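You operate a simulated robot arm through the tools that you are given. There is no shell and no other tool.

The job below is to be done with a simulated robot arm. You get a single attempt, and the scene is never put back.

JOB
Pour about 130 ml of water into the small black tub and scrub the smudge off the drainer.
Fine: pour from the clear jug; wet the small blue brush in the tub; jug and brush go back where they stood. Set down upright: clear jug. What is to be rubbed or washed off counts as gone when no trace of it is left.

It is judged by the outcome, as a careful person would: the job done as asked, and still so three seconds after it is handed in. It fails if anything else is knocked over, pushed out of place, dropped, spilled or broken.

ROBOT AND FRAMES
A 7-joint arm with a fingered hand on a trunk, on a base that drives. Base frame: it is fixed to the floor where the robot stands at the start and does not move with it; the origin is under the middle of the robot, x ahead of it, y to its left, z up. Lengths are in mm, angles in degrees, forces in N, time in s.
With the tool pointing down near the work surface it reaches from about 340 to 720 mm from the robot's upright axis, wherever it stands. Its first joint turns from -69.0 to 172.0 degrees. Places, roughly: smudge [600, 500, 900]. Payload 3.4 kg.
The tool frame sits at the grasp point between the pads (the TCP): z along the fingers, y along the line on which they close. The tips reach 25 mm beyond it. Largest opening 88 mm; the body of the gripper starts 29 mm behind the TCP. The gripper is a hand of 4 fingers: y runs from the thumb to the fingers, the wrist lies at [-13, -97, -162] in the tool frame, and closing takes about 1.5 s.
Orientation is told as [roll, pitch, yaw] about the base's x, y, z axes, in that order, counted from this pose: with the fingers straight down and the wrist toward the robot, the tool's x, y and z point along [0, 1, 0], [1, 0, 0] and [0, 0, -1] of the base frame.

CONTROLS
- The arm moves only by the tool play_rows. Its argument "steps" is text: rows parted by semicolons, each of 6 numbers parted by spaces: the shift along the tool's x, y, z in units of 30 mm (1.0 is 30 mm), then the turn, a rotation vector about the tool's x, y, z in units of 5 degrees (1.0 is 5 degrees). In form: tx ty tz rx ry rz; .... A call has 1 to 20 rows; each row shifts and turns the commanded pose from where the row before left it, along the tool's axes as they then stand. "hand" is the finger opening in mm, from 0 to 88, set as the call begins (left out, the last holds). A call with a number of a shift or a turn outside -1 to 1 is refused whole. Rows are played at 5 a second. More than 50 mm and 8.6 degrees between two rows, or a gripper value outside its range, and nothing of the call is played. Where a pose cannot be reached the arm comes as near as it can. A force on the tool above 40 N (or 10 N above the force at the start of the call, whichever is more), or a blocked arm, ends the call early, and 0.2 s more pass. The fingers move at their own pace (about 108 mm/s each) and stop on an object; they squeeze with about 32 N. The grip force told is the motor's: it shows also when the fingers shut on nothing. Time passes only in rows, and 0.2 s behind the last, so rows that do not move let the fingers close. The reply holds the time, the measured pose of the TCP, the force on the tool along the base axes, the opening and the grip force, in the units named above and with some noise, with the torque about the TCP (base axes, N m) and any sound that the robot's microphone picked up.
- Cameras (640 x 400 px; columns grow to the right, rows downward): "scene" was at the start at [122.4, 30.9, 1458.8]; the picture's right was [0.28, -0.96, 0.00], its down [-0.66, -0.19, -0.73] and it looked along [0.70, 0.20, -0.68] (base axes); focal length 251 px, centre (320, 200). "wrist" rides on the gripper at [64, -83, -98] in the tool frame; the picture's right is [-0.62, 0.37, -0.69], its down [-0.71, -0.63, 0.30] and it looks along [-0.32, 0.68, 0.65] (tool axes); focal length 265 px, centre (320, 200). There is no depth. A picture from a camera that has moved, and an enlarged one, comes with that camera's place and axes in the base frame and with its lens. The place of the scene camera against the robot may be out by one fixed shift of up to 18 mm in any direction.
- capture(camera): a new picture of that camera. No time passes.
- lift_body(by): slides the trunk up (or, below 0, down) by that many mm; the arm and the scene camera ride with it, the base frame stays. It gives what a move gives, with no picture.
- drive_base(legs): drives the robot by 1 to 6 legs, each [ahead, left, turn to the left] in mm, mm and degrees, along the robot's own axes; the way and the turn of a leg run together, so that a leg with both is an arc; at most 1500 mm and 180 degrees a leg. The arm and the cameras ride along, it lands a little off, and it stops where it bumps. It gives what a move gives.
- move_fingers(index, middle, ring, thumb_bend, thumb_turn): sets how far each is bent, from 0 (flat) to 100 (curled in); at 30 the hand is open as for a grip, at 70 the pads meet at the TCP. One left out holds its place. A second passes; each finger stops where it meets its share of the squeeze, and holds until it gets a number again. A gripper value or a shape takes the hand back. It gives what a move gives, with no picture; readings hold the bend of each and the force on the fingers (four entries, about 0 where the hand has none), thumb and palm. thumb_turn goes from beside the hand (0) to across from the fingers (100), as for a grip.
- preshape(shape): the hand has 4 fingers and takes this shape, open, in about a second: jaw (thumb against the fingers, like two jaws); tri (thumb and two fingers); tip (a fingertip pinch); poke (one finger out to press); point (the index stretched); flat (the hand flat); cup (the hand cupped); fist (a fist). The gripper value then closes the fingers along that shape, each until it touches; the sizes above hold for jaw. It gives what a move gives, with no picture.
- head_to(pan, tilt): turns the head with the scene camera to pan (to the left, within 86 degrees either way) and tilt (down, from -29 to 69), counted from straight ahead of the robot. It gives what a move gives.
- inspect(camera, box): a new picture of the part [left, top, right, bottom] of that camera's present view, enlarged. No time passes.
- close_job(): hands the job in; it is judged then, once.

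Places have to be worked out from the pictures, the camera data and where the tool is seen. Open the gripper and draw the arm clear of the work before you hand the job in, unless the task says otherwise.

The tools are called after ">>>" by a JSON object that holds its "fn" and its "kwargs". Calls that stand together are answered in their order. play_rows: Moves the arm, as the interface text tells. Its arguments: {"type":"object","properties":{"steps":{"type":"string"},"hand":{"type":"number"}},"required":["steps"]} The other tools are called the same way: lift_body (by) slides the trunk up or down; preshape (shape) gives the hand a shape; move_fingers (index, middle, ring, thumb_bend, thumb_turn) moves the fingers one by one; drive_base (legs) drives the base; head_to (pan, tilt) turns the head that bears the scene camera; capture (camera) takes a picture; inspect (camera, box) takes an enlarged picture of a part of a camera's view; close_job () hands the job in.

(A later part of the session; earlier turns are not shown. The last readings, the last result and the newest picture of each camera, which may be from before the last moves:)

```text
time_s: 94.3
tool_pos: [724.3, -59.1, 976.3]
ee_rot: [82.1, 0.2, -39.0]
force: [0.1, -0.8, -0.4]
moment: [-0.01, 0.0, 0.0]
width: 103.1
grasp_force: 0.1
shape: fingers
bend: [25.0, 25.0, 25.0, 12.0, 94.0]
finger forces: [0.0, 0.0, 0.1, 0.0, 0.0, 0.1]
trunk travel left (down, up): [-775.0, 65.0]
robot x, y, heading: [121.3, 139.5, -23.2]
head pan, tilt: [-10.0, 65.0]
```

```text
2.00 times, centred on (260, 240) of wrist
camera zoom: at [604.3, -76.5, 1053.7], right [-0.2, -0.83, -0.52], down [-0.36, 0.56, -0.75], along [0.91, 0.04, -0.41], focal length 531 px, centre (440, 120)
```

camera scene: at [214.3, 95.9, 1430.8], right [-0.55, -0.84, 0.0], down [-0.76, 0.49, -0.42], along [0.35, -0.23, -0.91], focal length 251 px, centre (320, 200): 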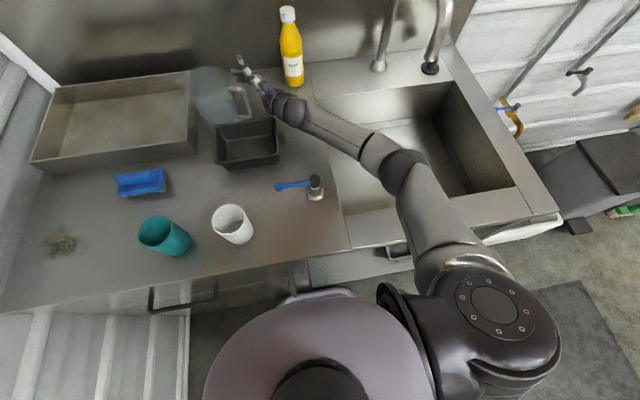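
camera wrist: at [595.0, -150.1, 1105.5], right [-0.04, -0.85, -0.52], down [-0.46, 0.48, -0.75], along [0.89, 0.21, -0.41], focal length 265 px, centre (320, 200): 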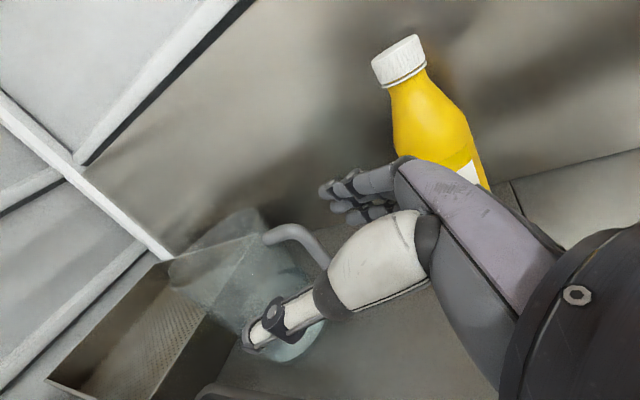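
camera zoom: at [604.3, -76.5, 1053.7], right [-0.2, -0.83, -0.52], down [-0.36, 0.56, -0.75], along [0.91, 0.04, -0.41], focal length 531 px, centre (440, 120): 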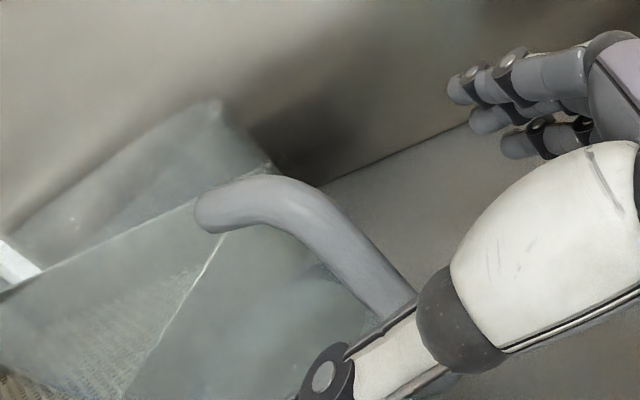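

Bar is centred (y≈−3) and 41 mm ahead. I shift 6 mm and advance 33 mm.

>>> {"fn": "play_rows", "kwargs": {"steps": "0 -0.2 0.3 0 0 0;0 0 0.4 0 0 0;0 0 0.4 0 0 0;0 0 0 0 0 0"}}

>>> {"fn": "inspect", "kwargs": {"camera": "scene", "box": [160, 60, 320, 160]}}

>>> {"fn": "inspect", "kwargs": {"camera": "wrist", "box": [100, 140, 420, 340]}}

```text
time_s: 95.3
tool_pos: [740.0, -30.7, 972.3]
ee_rot: [82.2, 0.4, -39.1]
force: [0.6, -0.6, 0.9]
moment: [-0.02, 0.02, -0.01]
width: 103.1
grasp_force: 0.1
shape: fingers
bend: [25.0, 25.0, 25.0, 12.0, 94.0]
finger forces: [0.1, 0.0, 0.1, 0.1, 0.0, 0.0]
trunk travel left (down, up): [-775.0, 65.0]
robot x, y, heading: [124.0, 141.8, -22.9]
head pan, tilt: [-10.0, 65.0]
```

```text
4.00 times, centred on (240, 110) of scene
camera zoom: at [214.1, 95.7, 1430.9], right [-0.55, -0.84, 0.0], down [-0.76, 0.49, -0.42], along [0.35, -0.23, -0.91], focal length 1005 px, centre (640, 560)
```

zoom: 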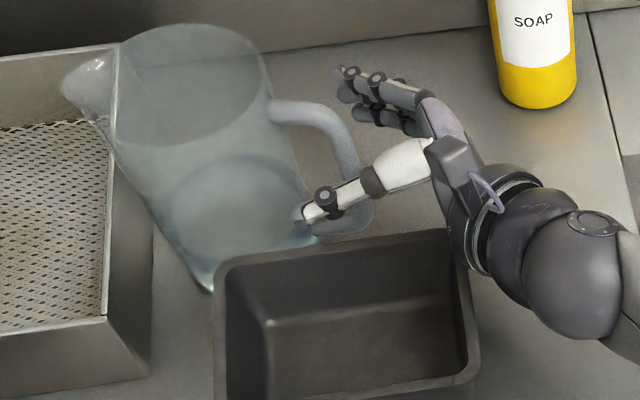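

```text
2.00 times, centred on (260, 240) of wrist
camera zoom: at [619.5, -48.0, 1049.9], right [-0.2, -0.83, -0.52], down [-0.36, 0.56, -0.75], along [0.91, 0.04, -0.41], focal length 531 px, centre (440, 120)
```

zoom: 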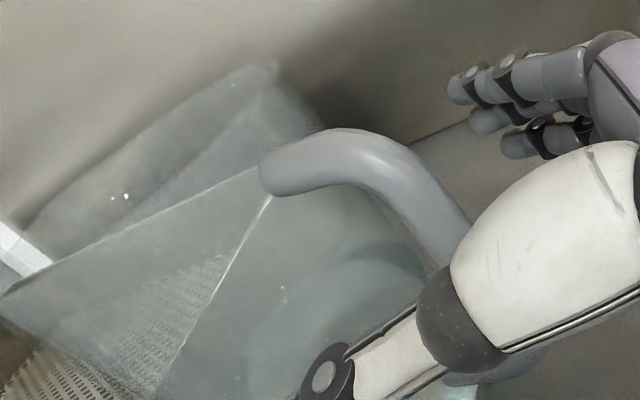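

Still clear. I advance in small steps until the thumb or palm feels something.

>>> {"fn": "play_rows", "kwargs": {"steps": "0 0 0.15 0 0 0;0 0 0.15 0 0 0;0 0 0.15 0 0 0;0 0 0 0 0 0"}}

>>> {"fn": "inspect", "kwargs": {"camera": "scene", "box": [160, 60, 320, 160]}}

>>> {"fn": "inspect", "kwargs": {"camera": "wrist", "box": [100, 140, 420, 340]}}

```text
time_s: 96.3
tool_pos: [749.4, -19.4, 970.5]
ee_rot: [82.2, 0.1, -38.9]
force: [-0.8, -0.1, 0.4]
moment: [0.02, 0.01, 0.0]
width: 102.8
grasp_force: 0.1
shape: fingers
bend: [25.0, 25.0, 25.0, 12.0, 94.0]
finger forces: [0.0, 0.0, 0.0, 0.0, 0.0, 0.0]
trunk travel left (down, up): [-775.0, 65.0]
robot x, y, heading: [125.6, 135.1, -22.9]
head pan, tilt: [-10.0, 65.0]
```

```text
4.00 times, centred on (240, 110) of scene
camera zoom: at [214.2, 95.8, 1430.9], right [-0.55, -0.84, 0.0], down [-0.76, 0.49, -0.42], along [0.35, -0.23, -0.91], focal length 1005 px, centre (640, 560)
```

zoom: 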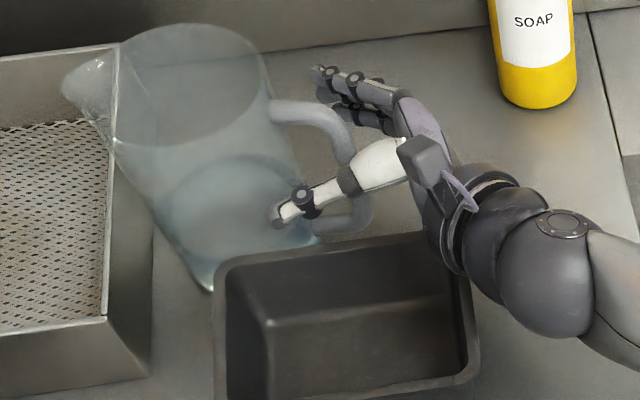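

```text
2.00 times, centred on (260, 240) of wrist
camera zoom: at [629.1, -36.9, 1048.4], right [-0.2, -0.83, -0.52], down [-0.36, 0.56, -0.75], along [0.91, 0.04, -0.41], focal length 531 px, centre (440, 120)
```

zoom: 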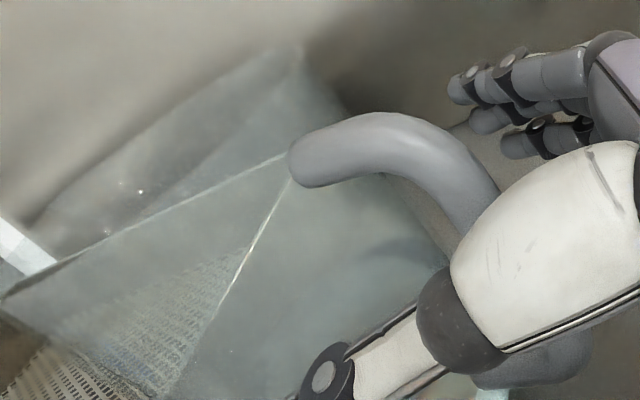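

No contact yet; bar ≈5 mm behind the tool point already. I go 9 mm further.

>>> {"fn": "play_rows", "kwargs": {"steps": "0 0 0.1 0 0 0;0 0 0.1 0 0 0;0 0 0.1 0 0 0;0 0 0 0 0 0"}}

>>> {"fn": "inspect", "kwargs": {"camera": "scene", "box": [160, 60, 320, 160]}}

>>> {"fn": "inspect", "kwargs": {"camera": "wrist", "box": [100, 140, 420, 340]}}

```text
time_s: 97.3
tool_pos: [754.0, -14.7, 970.5]
ee_rot: [82.1, 0.1, -38.9]
force: [-1.0, -0.2, 0.4]
moment: [0.01, 0.01, -0.01]
width: 102.8
grasp_force: 0.0
shape: fingers
bend: [25.0, 25.0, 25.0, 12.0, 94.0]
finger forces: [0.0, 0.0, 0.0, 0.0, 0.1, 0.1]
trunk travel left (down, up): [-775.0, 65.0]
robot x, y, heading: [124.1, 139.7, -22.9]
head pan, tilt: [-10.0, 65.0]
```

```text
4.00 times, centred on (240, 110) of scene
camera zoom: at [214.3, 95.8, 1430.9], right [-0.55, -0.84, 0.0], down [-0.76, 0.49, -0.42], along [0.35, -0.23, -0.91], focal length 1005 px, centre (640, 560)
```

zoom: 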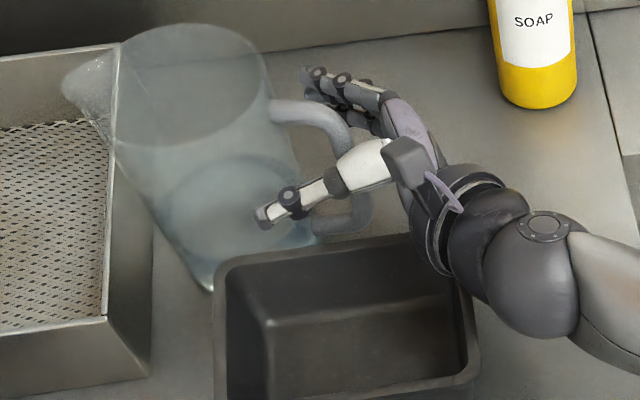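

```text
2.00 times, centred on (260, 240) of wrist
camera zoom: at [634.5, -30.2, 1046.7], right [-0.2, -0.83, -0.52], down [-0.36, 0.56, -0.75], along [0.91, 0.04, -0.41], focal length 531 px, centre (440, 120)
```

zoom: 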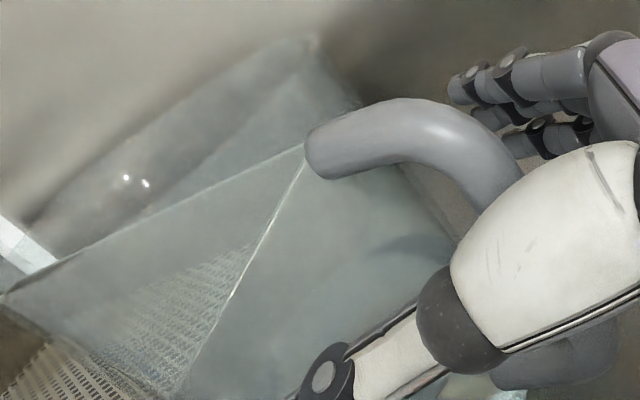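

Still free. I go 6 mm further and then close fingers and thumb together around the bar.

>>> {"fn": "play_rows", "kwargs": {"steps": "0 0 0.1 0 0 0;0 0 0.1 0 0 0;0 0 0 0 0 0"}}

>>> {"fn": "move_fingers", "kwargs": {"thumb_bend": 45}}

>>> {"fn": "inspect", "kwargs": {"camera": "scene", "box": [160, 60, 320, 160]}}

>>> {"fn": "inspect", "kwargs": {"camera": "wrist", "box": [100, 140, 420, 340]}}

```text
time_s: 98.1
tool_pos: [758.3, -9.1, 967.9]
ee_rot: [82.2, 0.2, -39.0]
force: [0.1, -0.2, 0.0]
moment: [0.02, -0.01, 0.04]
width: 103.0
grasp_force: 0.0
shape: fingers
bend: [25.0, 25.0, 25.0, 12.0, 94.0]
finger forces: [0.0, 0.1, 0.0, 0.0, 0.0, 0.0]
trunk travel left (down, up): [-775.0, 65.0]
robot x, y, heading: [124.6, 140.6, -23.3]
head pan, tilt: [-10.0, 65.0]
```

```text
time_s: 99.1
tool_pos: [758.2, -8.3, 967.9]
ee_rot: [82.0, 0.1, -39.0]
force: [-0.2, -1.2, 0.2]
moment: [0.02, -0.03, 0.01]
width: 75.6
grasp_force: 0.0
shape: fingers
bend: [25.0, 25.0, 25.0, 45.0, 97.0]
finger forces: [0.0, 0.0, 0.0, 0.1, 0.2, 0.0]
trunk travel left (down, up): [-775.0, 65.0]
robot x, y, heading: [126.1, 140.5, -22.9]
head pan, tilt: [-10.0, 65.0]
```

```text
4.00 times, centred on (240, 110) of scene
camera zoom: at [214.4, 95.9, 1430.8], right [-0.55, -0.84, 0.0], down [-0.76, 0.49, -0.42], along [0.35, -0.23, -0.91], focal length 1005 px, centre (640, 560)
```

zoom: 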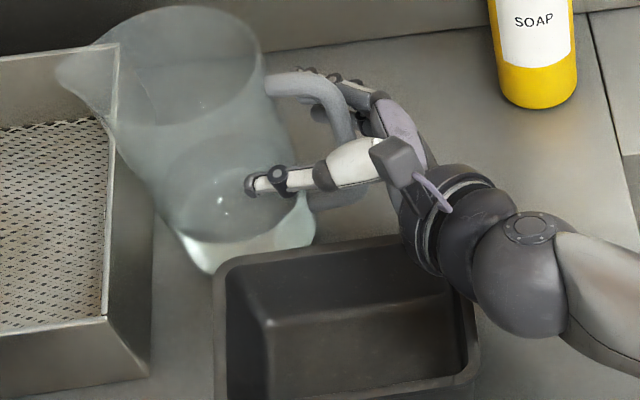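

```text
2.00 times, centred on (260, 240) of wrist
camera zoom: at [638.7, -25.3, 1045.8], right [-0.2, -0.83, -0.52], down [-0.36, 0.56, -0.75], along [0.91, 0.04, -0.41], focal length 531 px, centre (440, 120)
```

zoom: 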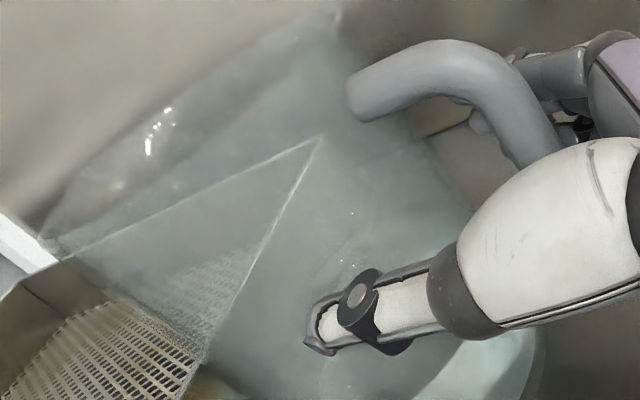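

Closing the open thumb pushed on the jug body instead of entering the hole. I reopen, withdraw 45 mm, pre-bend the thumb so its tip fits in the gap, and line up with the bar nearer the fingers.

>>> {"fn": "move_fingers", "kwargs": {"thumb_bend": 15}}

>>> {"fn": "play_rows", "kwargs": {"steps": "0 0 -0.4 0 0 0;0 0 -0.5 0 0 0;0 0 -0.6 0 0 0;0 0 0 0 0 0"}}

>>> {"fn": "move_fingers", "kwargs": {"thumb_bend": 60}}

>>> {"fn": "inspect", "kwargs": {"camera": "scene", "box": [160, 50, 320, 150]}}

>>> {"fn": "inspect", "kwargs": {"camera": "wrist", "box": [100, 140, 420, 340]}}

```text
time_s: 100.1
tool_pos: [758.6, -9.4, 968.7]
ee_rot: [82.1, 0.2, -39.0]
force: [-0.1, -0.3, 0.3]
moment: [0.01, 0.03, 0.02]
width: 101.1
grasp_force: 0.1
shape: fingers
bend: [25.0, 25.0, 25.0, 15.0, 94.0]
finger forces: [0.0, 0.0, 0.0, 0.0, 0.0, 0.1]
trunk travel left (down, up): [-775.0, 65.0]
robot x, y, heading: [124.8, 145.2, -23.0]
head pan, tilt: [-10.0, 65.0]
```

```text
time_s: 101.1
tool_pos: [732.8, -43.4, 973.7]
ee_rot: [82.1, 0.2, -38.9]
force: [-0.7, 0.2, -1.0]
moment: [0.01, -0.01, 0.01]
width: 101.3
grasp_force: 0.0
shape: fingers
bend: [25.0, 25.0, 25.0, 15.0, 94.0]
finger forces: [0.1, 0.0, 0.1, 0.0, 0.0, 0.0]
trunk travel left (down, up): [-775.0, 65.0]
robot x, y, heading: [123.8, 142.3, -22.9]
head pan, tilt: [-10.0, 65.0]
```

```text
time_s: 102.1
tool_pos: [731.2, -42.8, 973.7]
ee_rot: [82.1, 0.2, -38.9]
force: [0.3, 0.4, -0.3]
moment: [-0.02, 0.0, 0.01]
width: 58.7
grasp_force: 0.1
shape: fingers
bend: [25.0, 25.0, 25.0, 60.0, 99.0]
finger forces: [0.0, 0.1, 0.1, 0.0, 0.0, 0.0]
trunk travel left (down, up): [-775.0, 65.0]
robot x, y, heading: [124.8, 139.5, -22.7]
head pan, tilt: [-10.0, 65.0]
```

```text
4.00 times, centred on (240, 100) of scene
camera zoom: at [214.3, 95.9, 1430.8], right [-0.55, -0.84, 0.0], down [-0.76, 0.49, -0.42], along [0.35, -0.23, -0.91], focal length 1005 px, centre (640, 600)
```

zoom: 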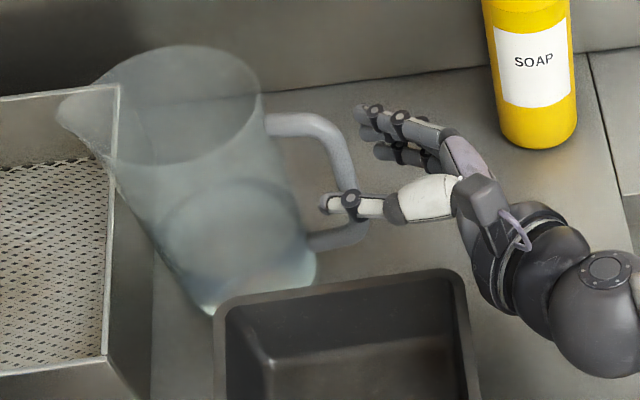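

```text
2.00 times, centred on (260, 240) of wrist
camera zoom: at [611.3, -60.2, 1051.3], right [-0.2, -0.83, -0.52], down [-0.36, 0.56, -0.75], along [0.91, 0.04, -0.41], focal length 531 px, centre (440, 120)
```

zoom: 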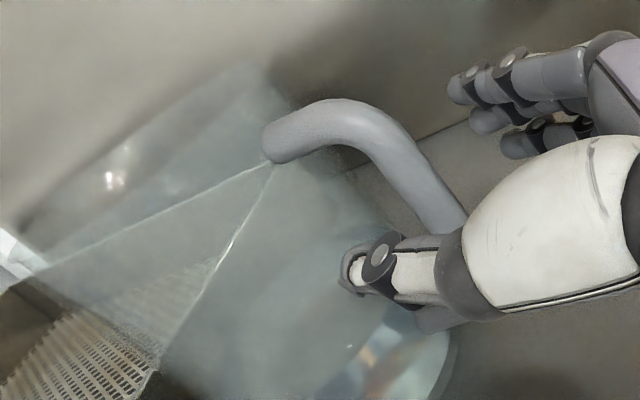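

Bar now lies ≈22 mm to the finger side and 30 mm ahead, thumb tip pre-bent. I advance 27 mm then fine-step.

>>> {"fn": "play_rows", "kwargs": {"steps": "0 0.05 0.3 0 0 0;0 0.05 0.3 0 0 0;0 0 0.3 0 0 0;0 0 0 0 0 0"}}

>>> {"fn": "inspect", "kwargs": {"camera": "scene", "box": [160, 50, 320, 150]}}

>>> {"fn": "inspect", "kwargs": {"camera": "wrist", "box": [100, 140, 420, 340]}}

```text
time_s: 103.1
tool_pos: [749.4, -24.3, 970.5]
ee_rot: [82.2, 0.1, -38.9]
force: [0.3, -0.2, 0.6]
moment: [-0.02, 0.0, 0.0]
width: 59.0
grasp_force: 0.0
shape: fingers
bend: [25.0, 25.0, 25.0, 60.0, 99.0]
finger forces: [0.1, 0.1, 0.1, 0.0, 0.0, 0.0]
trunk travel left (down, up): [-775.0, 65.0]
robot x, y, heading: [123.2, 141.3, -22.7]
head pan, tilt: [-10.0, 65.0]
```

```text
4.00 times, centred on (240, 100) of scene
camera zoom: at [214.2, 95.7, 1430.9], right [-0.55, -0.84, 0.0], down [-0.76, 0.49, -0.42], along [0.35, -0.23, -0.91], focal length 1005 px, centre (640, 600)
```

zoom: 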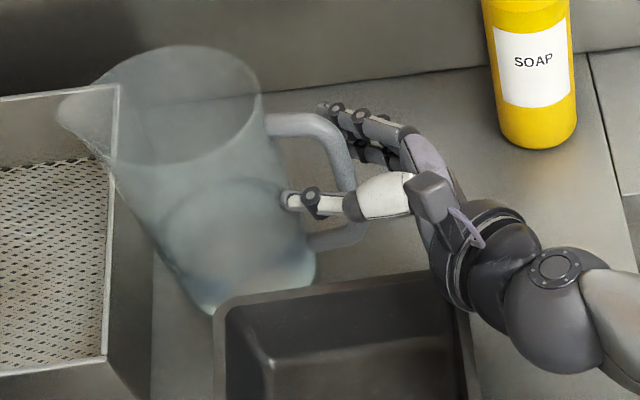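

```text
2.00 times, centred on (260, 240) of wrist
camera zoom: at [629.5, -41.3, 1048.5], right [-0.2, -0.83, -0.52], down [-0.36, 0.56, -0.75], along [0.91, 0.04, -0.41], focal length 531 px, centre (440, 120)
```

zoom: 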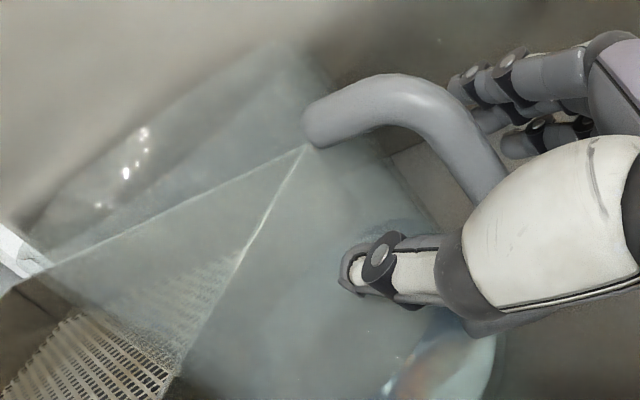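

The thumb tip is about to reach the body; I bend it a little further into the gap before the last advance.

>>> {"fn": "move_fingers", "kwargs": {"thumb_bend": 74}}

>>> {"fn": "play_rows", "kwargs": {"steps": "0 0 0.15 0 0 0;0 0 0.15 0 0 0;0 0 0 0 0 0"}}

>>> {"fn": "inspect", "kwargs": {"camera": "scene", "box": [160, 50, 320, 150]}}

>>> {"fn": "inspect", "kwargs": {"camera": "wrist", "box": [100, 140, 420, 340]}}

```text
time_s: 104.1
tool_pos: [749.6, -24.8, 971.0]
ee_rot: [82.1, 0.2, -38.9]
force: [-0.3, 0.1, 0.2]
moment: [-0.01, 0.02, 0.03]
width: 41.4
grasp_force: 0.1
shape: fingers
bend: [25.0, 25.0, 25.0, 74.0, 100.0]
finger forces: [0.0, 0.0, 0.0, 0.0, 0.0, 0.0]
trunk travel left (down, up): [-775.0, 65.0]
robot x, y, heading: [122.3, 144.1, -23.0]
head pan, tilt: [-10.0, 65.0]
```

```text
time_s: 104.9
tool_pos: [755.2, -17.5, 970.3]
ee_rot: [82.2, 0.2, -39.0]
force: [0.1, -0.7, 0.3]
moment: [0.02, -0.01, -0.01]
width: 40.5
grasp_force: 0.5
shape: fingers
bend: [25.0, 25.0, 25.0, 74.0, 100.0]
finger forces: [0.0, 0.1, 0.1, 0.0, 1.5, 0.0]
trunk travel left (down, up): [-775.0, 65.0]
robot x, y, heading: [126.3, 143.2, -23.1]
head pan, tilt: [-10.0, 65.0]
```

```text
4.00 times, centred on (240, 100) of scene
camera zoom: at [214.0, 95.6, 1430.9], right [-0.55, -0.84, 0.0], down [-0.76, 0.49, -0.42], along [0.35, -0.23, -0.91], focal length 1005 px, centre (640, 600)
```

zoom: 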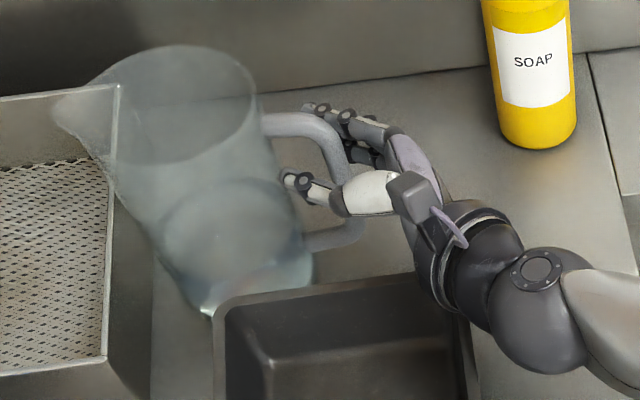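

```text
2.00 times, centred on (260, 240) of wrist
camera zoom: at [634.6, -34.0, 1048.0], right [-0.2, -0.83, -0.52], down [-0.36, 0.56, -0.75], along [0.91, 0.04, -0.41], focal length 531 px, centre (440, 120)
```

zoom: 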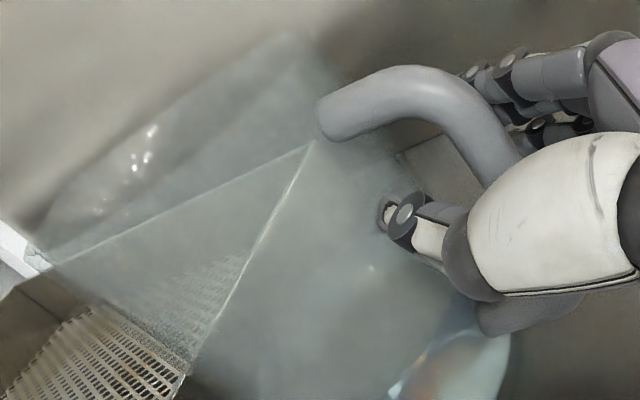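

The gap is too small for thumb plus palm contact. I'll use a plain pinch of the bar from this side instead (fingers behind, thumb in front, palm below the bar as a stop): the jug will hang tilted ~30–40° which is well below the spilling angle for its shallow filling. I back off 15 mm, reopen to jaw and centre on the bar.

>>> {"fn": "play_rows", "kwargs": {"steps": "0 0 -0.3 0 0 0;0 0 -0.3 0 0 0;0 0 0 0 0 0"}}

>>> {"fn": "preshape", "kwargs": {"shape": "jaw"}}

>>> {"fn": "inspect", "kwargs": {"camera": "scene", "box": [160, 50, 320, 150]}}

>>> {"fn": "inspect", "kwargs": {"camera": "wrist", "box": [100, 140, 420, 340]}}

```text
time_s: 105.7
tool_pos: [744.0, -32.1, 973.4]
ee_rot: [82.0, 0.2, -39.0]
force: [-0.4, 0.0, -0.5]
moment: [-0.03, 0.01, 0.0]
width: 40.4
grasp_force: 0.1
shape: fingers
bend: [25.0, 25.0, 25.0, 74.0, 100.0]
finger forces: [0.0, 0.0, 0.0, 0.0, 0.0, 0.0]
trunk travel left (down, up): [-775.0, 65.0]
robot x, y, heading: [126.3, 140.0, -23.1]
head pan, tilt: [-10.0, 65.0]
```

```text
time_s: 106.6
tool_pos: [745.1, -30.8, 972.5]
ee_rot: [82.0, 0.2, -38.8]
force: [0.6, -0.2, 0.0]
moment: [0.01, 0.04, 0.01]
width: 87.9
grasp_force: 0.1
shape: jaw
bend: [30.0, 30.0, 30.0, 30.0, 98.0]
finger forces: [0.0, 0.0, 0.0, 0.0, 0.0, 0.0]
trunk travel left (down, up): [-775.0, 65.0]
robot x, y, heading: [122.1, 144.9, -22.9]
head pan, tilt: [-10.0, 65.0]
```

```text
4.00 times, centred on (240, 100) of scene
camera zoom: at [214.3, 95.9, 1430.8], right [-0.55, -0.84, 0.0], down [-0.76, 0.49, -0.42], along [0.35, -0.23, -0.91], focal length 1005 px, centre (640, 600)
```

zoom: 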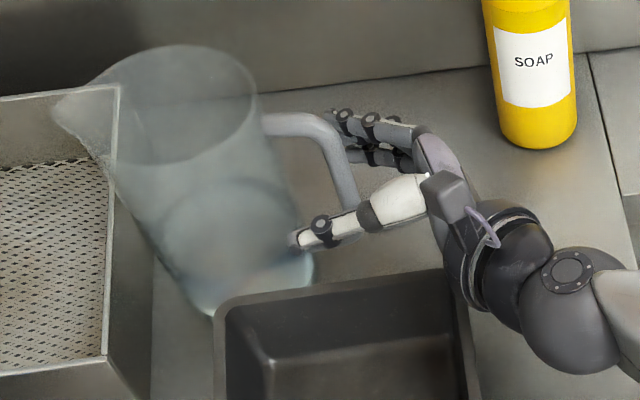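

```text
2.00 times, centred on (260, 240) of wrist
camera zoom: at [623.6, -47.7, 1050.0], right [-0.2, -0.83, -0.52], down [-0.36, 0.56, -0.75], along [0.91, 0.04, -0.41], focal length 531 px, centre (440, 120)
```

zoom: 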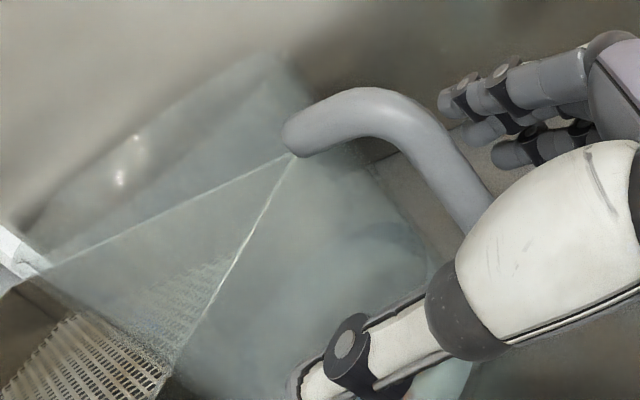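

Bar is 16 mm toward the fingers and 13 mm ahead. I centre on it and close the hand.

>>> {"fn": "play_rows", "kwargs": {"steps": "0 0.27 0.2 0 0 0;0 0.27 0.3 0 0 0;0 0 0 0 0 0"}}

>>> {"fn": "play_rows", "kwargs": {"steps": "0 0 0 0 0 0;0 0 0 0 0 0;0 0 0 0 0 0;0 0 0 0 0 0;0 0 0 0 0 0;0 0 0 0 0 0;0 0 0 0 0 0;0 0 0 0 0 0", "hand": 0}}

>>> {"fn": "inspect", "kwargs": {"camera": "scene", "box": [160, 50, 320, 150]}}

>>> {"fn": "inspect", "kwargs": {"camera": "wrist", "box": [100, 140, 420, 340]}}

```text
time_s: 107.4
tool_pos: [765.3, -29.0, 970.6]
ee_rot: [82.1, 0.2, -39.0]
force: [0.8, 0.1, 0.6]
moment: [0.02, 0.0, -0.03]
width: 87.7
grasp_force: 0.1
shape: jaw
bend: [30.0, 30.0, 30.0, 30.0, 98.0]
finger forces: [0.1, 0.1, 0.0, 0.0, 0.0, 0.0]
trunk travel left (down, up): [-775.0, 65.0]
robot x, y, heading: [124.2, 140.4, -22.9]
head pan, tilt: [-10.0, 65.0]
```

```text
time_s: 109.2
tool_pos: [765.1, -29.7, 970.3]
ee_rot: [82.0, 0.2, -39.0]
force: [-0.1, 1.2, -0.1]
moment: [0.01, 0.0, -0.05]
width: 2.2
grasp_force: 32.6
shape: jaw
bend: [70.0, 70.0, 70.0, 80.0, 100.0]
finger forces: [0.4, 0.0, 0.0, 0.0, 1.0, 0.1]
trunk travel left (down, up): [-775.0, 65.0]
robot x, y, heading: [127.1, 140.5, -23.0]
head pan, tilt: [-10.0, 65.0]
```

```text
4.00 times, centred on (240, 100) of scene
camera zoom: at [214.3, 96.1, 1430.9], right [-0.55, -0.84, 0.0], down [-0.76, 0.49, -0.42], along [0.35, -0.23, -0.91], focal length 1005 px, centre (640, 600)
```

zoom: 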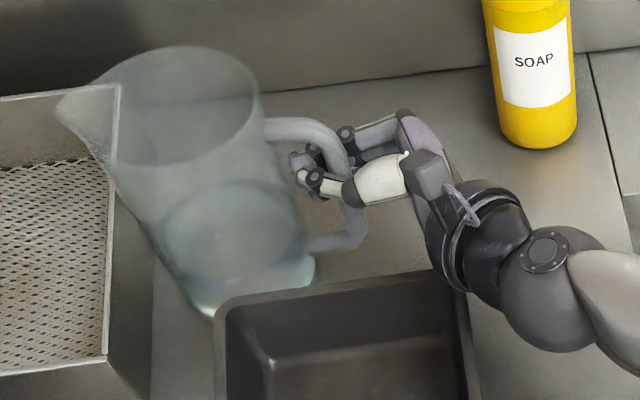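

```text
2.00 times, centred on (260, 240) of wrist
camera zoom: at [645.3, -46.6, 1048.0], right [-0.2, -0.83, -0.52], down [-0.36, 0.56, -0.75], along [0.91, 0.04, -0.41], focal length 531 px, centre (440, 120)
```

zoom: 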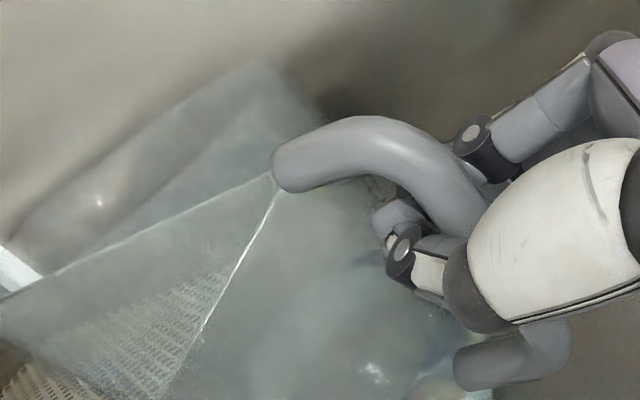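

The fingers and thumb have met in the hole, enclosing the bar against the palm — a proper cage grip. I drag the jug 40 mm to the right (away from the tray) with it, then check.

>>> {"fn": "play_rows", "kwargs": {"steps": "0 0 -0.2 0 0 0;0 0 -0.2 0 0 0;0 0 -0.2 0 0 0;0 0 -0.2 0 0 0;0 0 -0.2 0 0 0;0 0 -0.2 0 0 0;0 0 -0.2 0 0 0;0 0 0 0 0 0"}}

>>> {"fn": "inspect", "kwargs": {"camera": "scene", "box": [160, 50, 320, 150]}}

>>> {"fn": "inspect", "kwargs": {"camera": "wrist", "box": [100, 140, 420, 340]}}

```text
time_s: 111.0
tool_pos: [739.0, -64.0, 975.5]
ee_rot: [82.1, 0.2, -39.0]
force: [0.7, -0.7, -1.8]
moment: [0.0, -0.01, 0.0]
width: 1.7
grasp_force: 32.1
shape: jaw
bend: [70.0, 70.0, 70.0, 80.0, 100.0]
finger forces: [1.0, 0.0, 0.1, 0.0, 0.7, 0.0]
trunk travel left (down, up): [-775.0, 65.0]
robot x, y, heading: [124.4, 138.9, -22.9]
head pan, tilt: [-10.0, 65.0]
```

```text
4.00 times, centred on (240, 100) of scene
camera zoom: at [214.7, 95.9, 1430.8], right [-0.55, -0.84, 0.0], down [-0.76, 0.49, -0.42], along [0.35, -0.23, -0.91], focal length 1005 px, centre (640, 600)
```

zoom: 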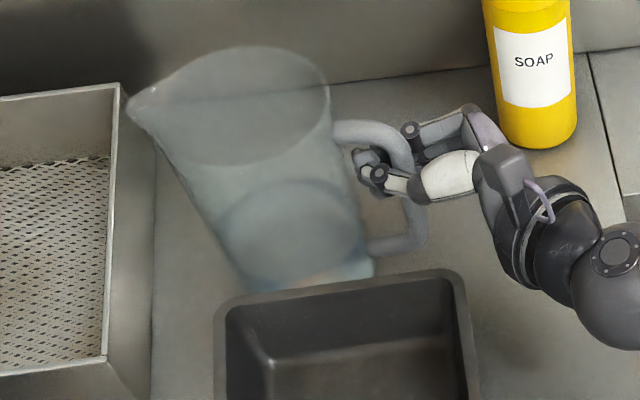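

```text
2.00 times, centred on (260, 240) of wrist
camera zoom: at [619.9, -79.9, 1053.8], right [-0.2, -0.83, -0.52], down [-0.36, 0.56, -0.75], along [0.91, 0.04, -0.41], focal length 531 px, centre (440, 120)
```

zoom: 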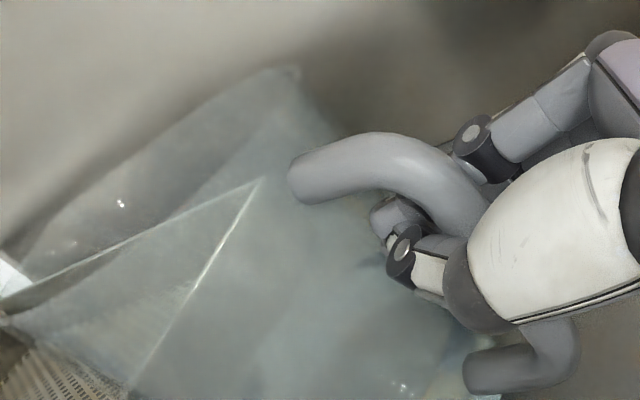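

The jug follows securely and clears the tray. Now I lift 40 mm slowly and check the weight and tilt.

>>> {"fn": "play_rows", "kwargs": {"steps": "0.165 0 -0.023 0 0 0;0.165 0 -0.023 0 0 0;0.165 0 -0.023 0 0 0;0.165 0 -0.023 0 0 0;0.165 0 -0.023 0 0 0;0.165 0 -0.023 0 0 0;0.165 0 -0.023 0 0 0;0.165 0 -0.023 0 0 0;0 0 0 0 0 0;0 0 0 0 0 0"}}

>>> {"fn": "inspect", "kwargs": {"camera": "scene", "box": [160, 50, 320, 150]}}

>>> {"fn": "inspect", "kwargs": {"camera": "wrist", "box": [100, 140, 420, 340]}}

```text
time_s: 113.2
tool_pos: [739.3, -62.1, 1016.0]
ee_rot: [82.1, 0.2, -38.9]
force: [0.5, -0.3, -2.2]
moment: [-0.05, 0.0, 0.01]
width: 2.0
grasp_force: 32.4
shape: jaw
bend: [70.0, 70.0, 70.0, 80.0, 100.0]
finger forces: [0.0, 0.0, 0.0, 0.1, 0.2, 0.1]
trunk travel left (down, up): [-775.0, 65.0]
robot x, y, heading: [128.5, 142.5, -23.0]
head pan, tilt: [-10.0, 65.0]
```

```text
4.00 times, centred on (240, 100) of scene
camera zoom: at [214.9, 95.8, 1430.8], right [-0.55, -0.84, 0.0], down [-0.76, 0.49, -0.42], along [0.35, -0.23, -0.91], focal length 1005 px, centre (640, 600)
```

zoom: 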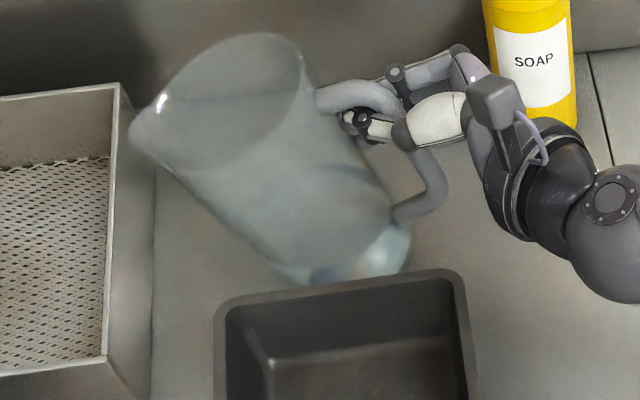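

```text
2.00 times, centred on (260, 240) of wrist
camera zoom: at [619.5, -79.3, 1093.8], right [-0.2, -0.83, -0.52], down [-0.36, 0.56, -0.75], along [0.91, 0.04, -0.41], focal length 531 px, centre (440, 120)
```

zoom: 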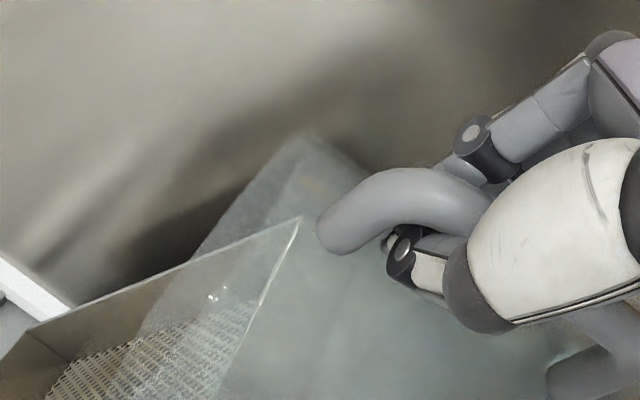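

The jug hangs on the cage with its far base edge still on the counter (2.2 N on the hand). I pitch the hand up ~20° while lifting a bit so the palm pushes the lower bar and rights the jug.

>>> {"fn": "play_rows", "kwargs": {"steps": "0.1 0 0 0 0.5 0;0.1 0 0 0 0.5 0;0.1 0 0 0 0.5 0;0.1 0 0 0 0.5 0;0.1 0 0 0 0.5 0;0.1 0 0 0 0.5 0;0.1 0 0 0 0.5 0;0.1 0 0 0 0.5 0;0 0 0 0 0 0;0 0 0 0 0 0"}}

>>> {"fn": "inspect", "kwargs": {"camera": "scene", "box": [160, 50, 320, 150]}}

>>> {"fn": "inspect", "kwargs": {"camera": "wrist", "box": [100, 140, 420, 340]}}

```text
time_s: 115.4
tool_pos: [740.3, -64.2, 1039.9]
ee_rot: [102.1, 0.3, -39.0]
force: [1.7, -0.1, -3.3]
moment: [-0.18, -0.03, -0.01]
width: 1.9
grasp_force: 31.9
shape: jaw
bend: [70.0, 70.0, 70.0, 80.0, 100.0]
finger forces: [1.3, 0.0, 2.3, 0.0, 3.1, 0.0]
trunk travel left (down, up): [-775.0, 65.0]
robot x, y, heading: [126.5, 140.0, -23.0]
head pan, tilt: [-10.0, 65.0]
```

```text
4.00 times, centred on (240, 100) of scene
camera zoom: at [215.2, 95.7, 1430.8], right [-0.55, -0.84, 0.0], down [-0.76, 0.49, -0.42], along [0.35, -0.23, -0.91], focal length 1005 px, centre (640, 600)
```

zoom: 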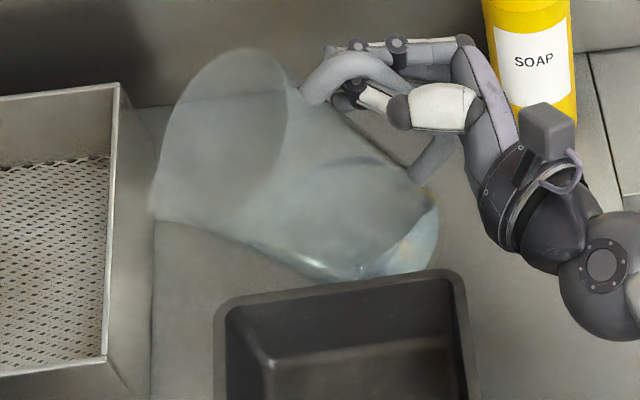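

```text
2.00 times, centred on (260, 240) of wrist
camera zoom: at [606.2, -96.3, 1082.6], right [-0.06, -0.65, -0.75], down [-0.21, 0.75, -0.63], along [0.98, 0.12, -0.18], focal length 531 px, centre (440, 120)
```

zoom: 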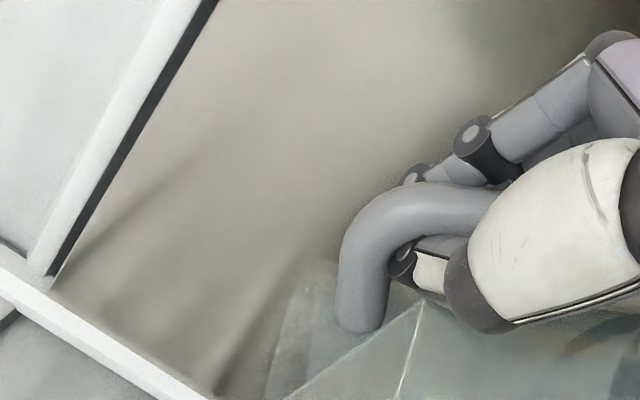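

The jug now hangs about 40° tilted on the cage, still well under its spilling angle (~60° for this fill). I match the hand to it: lift while pitching the hand down 25° so the bar lies along the palm again.

>>> {"fn": "play_rows", "kwargs": {"steps": "0.2 0 0.03 0 -0.7 0;0.2 0 0.02 0 -0.7 0;0.2 0 0.01 0 -0.7 0;0.2 0 0 0 -0.7 0;0.2 0 -0.01 0 -0.7 0;0.2 0 -0.02 0 -0.7 0;0.2 0 -0.03 0 -0.8 0;0 0 0 0 0 0;0 0 0 0 0 0"}}

>>> {"fn": "inspect", "kwargs": {"camera": "scene", "box": [160, 50, 320, 150]}}

>>> {"fn": "inspect", "kwargs": {"camera": "wrist", "box": [100, 140, 420, 340]}}

```text
time_s: 117.4
tool_pos: [739.4, -63.7, 1081.8]
ee_rot: [77.0, 0.3, -39.0]
force: [0.7, 0.9, -4.4]
moment: [0.0, -0.04, -0.01]
width: 2.0
grasp_force: 31.6
shape: jaw
bend: [70.0, 70.0, 70.0, 80.0, 100.0]
finger forces: [1.7, 0.0, 1.1, 0.1, 5.3, 0.0]
trunk travel left (down, up): [-775.0, 65.0]
robot x, y, heading: [124.6, 136.6, -23.0]
head pan, tilt: [-10.0, 65.0]
```

```text
4.00 times, centred on (240, 100) of scene
camera zoom: at [215.0, 95.8, 1430.8], right [-0.55, -0.84, 0.0], down [-0.76, 0.49, -0.42], along [0.35, -0.23, -0.91], focal length 1005 px, centre (640, 600)
```

zoom: 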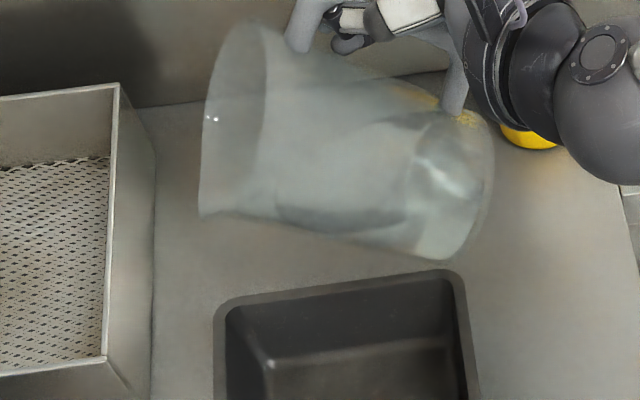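

```text
2.00 times, centred on (260, 240) of wrist
camera zoom: at [623.7, -75.2, 1167.6], right [-0.23, -0.86, -0.45], down [-0.41, 0.51, -0.76], along [0.89, 0.01, -0.47], focal length 531 px, centre (440, 120)
```

zoom: 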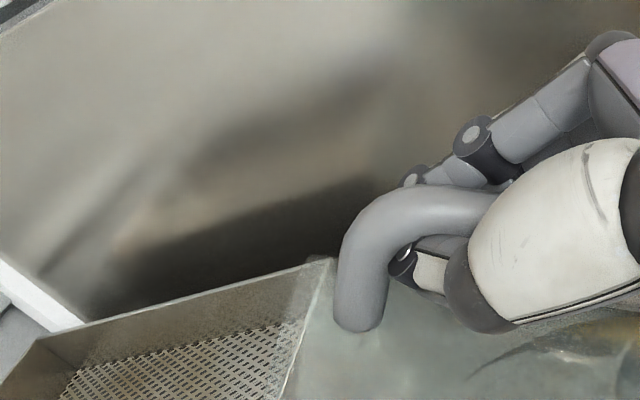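

The jug hangs freely now (≈4.4 N), tilted strongly. I take a full picture at once to see its true attitude and whether anything spilled.

>>> {"fn": "capture", "kwargs": {"camera": "scene"}}

>>> {"fn": "capture", "kwargs": {"camera": "wrist"}}

>>> {"fn": "inspect", "kwargs": {"camera": "scene", "box": [190, 40, 310, 115]}}

```text
taken
camera scene: at [215.0, 95.8, 1430.8], right [-0.55, -0.84, 0.0], down [-0.76, 0.49, -0.42], along [0.35, -0.23, -0.91], focal length 251 px, centre (320, 200)
```

scene: 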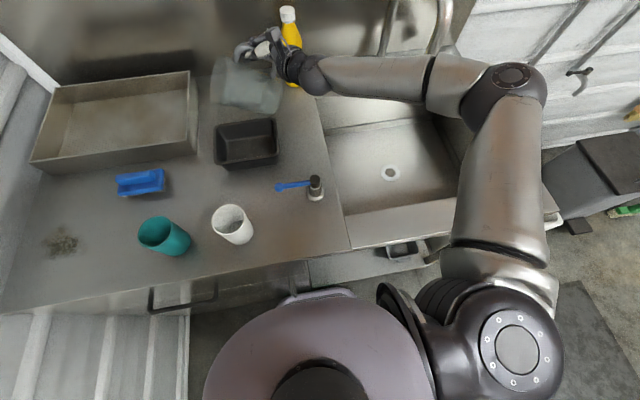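

```text
taken
camera wrist: at [623.7, -75.2, 1167.6], right [-0.23, -0.86, -0.45], down [-0.41, 0.51, -0.76], along [0.89, 0.01, -0.47], focal length 265 px, centre (320, 200)
```

wrist: 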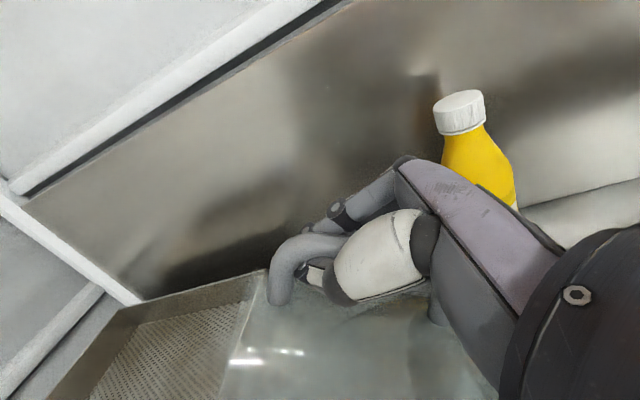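

```text
5.33 times, centred on (250, 78) of scene
camera zoom: at [215.0, 95.8, 1430.8], right [-0.55, -0.84, 0.0], down [-0.76, 0.49, -0.42], along [0.35, -0.23, -0.91], focal length 1340 px, centre (693, 853)
```

zoom: 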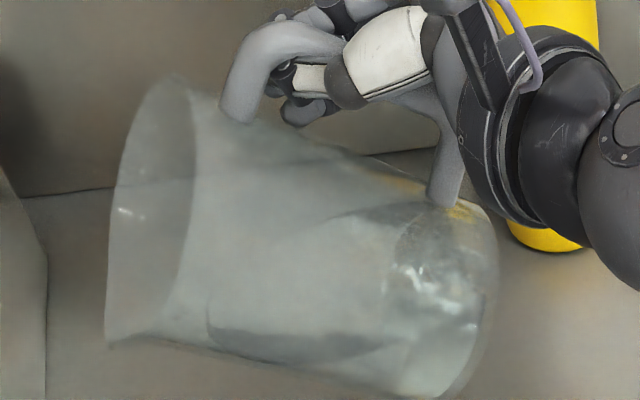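

The water's edge inside is still well short of the rim, so nothing has spilled; the jug hangs at roughly 65–70°. I raise it further and pitch the hand down 40° to align the palm with the bar for control.

>>> {"fn": "play_rows", "kwargs": {"steps": "0.193 0 -0.052 0 0 0;0.193 0 -0.052 0 0 0;0.19 0 -0.06 0 -0.8 0;0.185 0 -0.075 0 -0.8 0;0.18 0 -0.09 0 -0.8 0;0.17 0 -0.1 0 -0.8 0;0.165 0 -0.115 0 -0.8 0;0.155 0 -0.125 0 -0.8 0;0 0 0 0 0 0"}}

>>> {"fn": "inspect", "kwargs": {"camera": "scene", "box": [170, 20, 330, 120]}}

>>> {"fn": "capture", "kwargs": {"camera": "wrist"}}

```text
time_s: 119.4
tool_pos: [736.7, -68.6, 1129.5]
ee_rot: [53.2, 0.3, -39.1]
force: [0.8, -0.2, -4.5]
moment: [-0.01, -0.07, 0.02]
width: 2.0
grasp_force: 31.9
shape: jaw
bend: [70.0, 70.0, 70.0, 80.0, 100.0]
finger forces: [2.2, 0.0, 0.1, 0.1, 4.1, 0.0]
trunk travel left (down, up): [-775.0, 65.0]
robot x, y, heading: [118.4, 142.1, -22.9]
head pan, tilt: [-10.0, 65.0]
```

```text
4.00 times, centred on (250, 70) of scene
camera zoom: at [215.2, 94.9, 1430.7], right [-0.55, -0.84, 0.0], down [-0.76, 0.49, -0.42], along [0.35, -0.23, -0.91], focal length 1005 px, centre (600, 720)
```

zoom: 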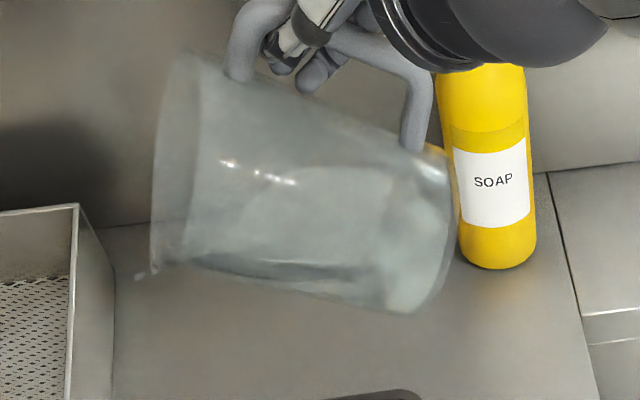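

```text
taken
camera wrist: at [647.6, -47.3, 1240.8], right [-0.3, -0.95, -0.08], down [-0.61, 0.25, -0.75], along [0.74, -0.17, -0.66], focal length 265 px, centre (320, 200)
```

wrist: 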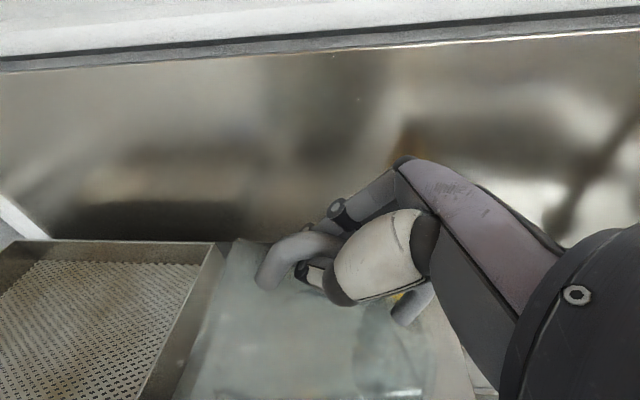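

Water is now close to the lip. I check the lip closely (no time passes) before moving over the tub.

>>> {"fn": "inspect", "kwargs": {"camera": "scene", "box": [190, 60, 254, 100]}}

>>> {"fn": "inspect", "kwargs": {"camera": "scene", "box": [190, 60, 310, 180]}}

```text
10.00 times, centred on (222, 80) of scene
camera zoom: at [215.2, 94.9, 1430.7], right [-0.55, -0.84, 0.0], down [-0.76, 0.49, -0.42], along [0.35, -0.23, -0.91], focal length 2513 px, centre (1300, 1400)
```

zoom: 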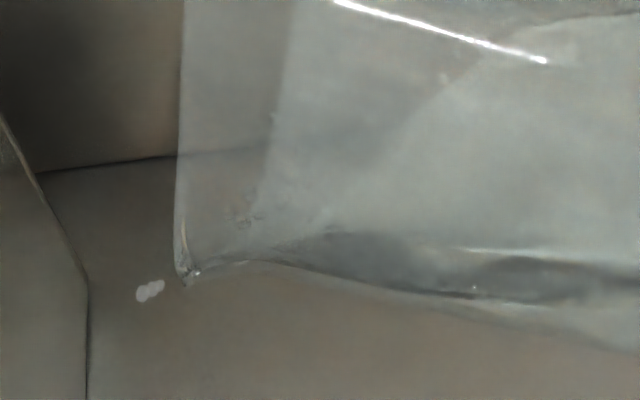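

```text
3.33 times, centred on (250, 120) of scene
camera zoom: at [215.2, 94.9, 1430.7], right [-0.55, -0.84, 0.0], down [-0.76, 0.49, -0.42], along [0.35, -0.23, -0.91], focal length 838 px, centre (553, 467)
```

zoom: 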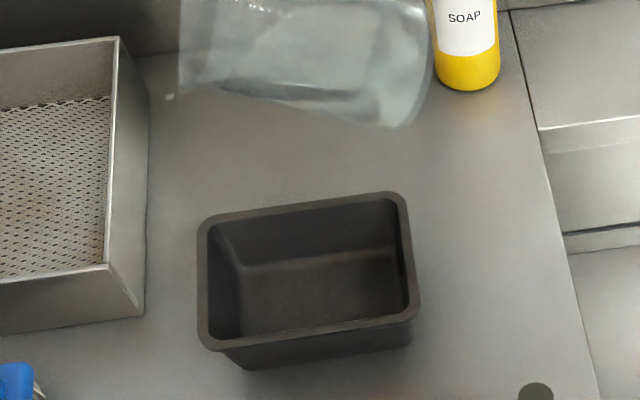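

Two tiny drops have escaped the lip. I immediately pitch the hand back up while moving straight toward me (−X) so the lip comes over the tub.

>>> {"fn": "play_rows", "kwargs": {"steps": "-0.1 -0.55 -0.13 0 1 0;-0.13 -0.75 -0.17 0 1 0;-0.14 -0.8 -0.15 0 1 0;-0.15 -0.75 -0.12 0 0.5 0;-0.12 -0.6 -0.1 0 0 0;-0.05 -0.25 -0.04 0 0 0"}}

>>> {"fn": "inspect", "kwargs": {"camera": "scene", "box": [160, 30, 320, 180]}}

>>> {"fn": "inspect", "kwargs": {"camera": "scene", "box": [180, 60, 260, 110]}}

```text
time_s: 120.8
tool_pos: [633.2, -20.6, 1122.0]
ee_rot: [70.8, 0.3, -38.9]
force: [0.6, -0.7, -3.6]
moment: [-0.04, -0.08, 0.0]
width: 1.8
grasp_force: 32.5
shape: jaw
bend: [70.0, 70.0, 70.0, 80.0, 100.0]
finger forces: [2.6, 0.1, 0.0, 0.1, 4.0, 0.0]
trunk travel left (down, up): [-775.0, 65.0]
robot x, y, heading: [125.9, 141.9, -22.7]
head pan, tilt: [-10.0, 65.0]
```

```text
2.67 times, centred on (240, 105) of scene
camera zoom: at [214.9, 95.6, 1430.8], right [-0.55, -0.84, 0.0], down [-0.76, 0.49, -0.42], along [0.35, -0.23, -0.91], focal length 670 px, centre (533, 453)
```

zoom: 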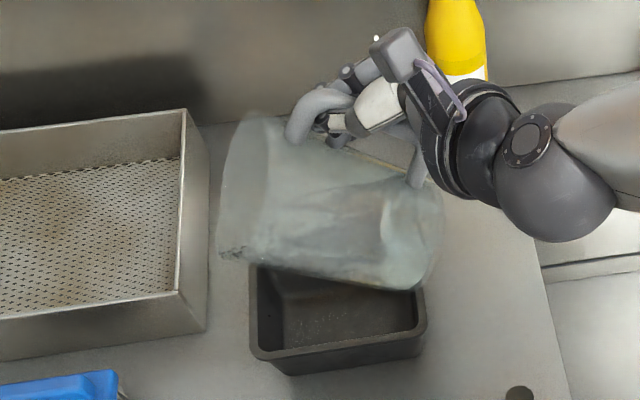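

```text
8.00 times, centred on (220, 85) of scene
camera zoom: at [214.9, 95.6, 1430.8], right [-0.55, -0.84, 0.0], down [-0.76, 0.49, -0.42], along [0.35, -0.23, -0.91], focal length 2010 px, centre (1120, 1120)
```

zoom: 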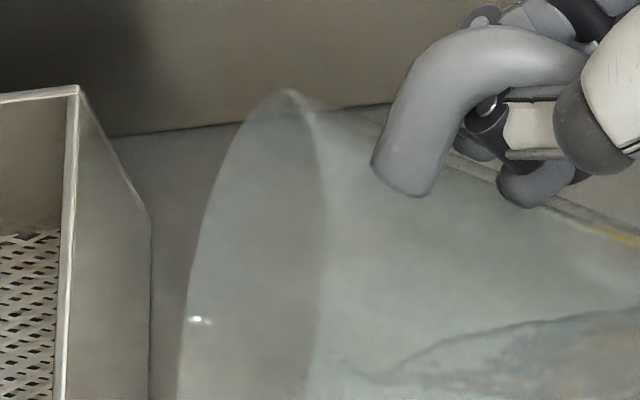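

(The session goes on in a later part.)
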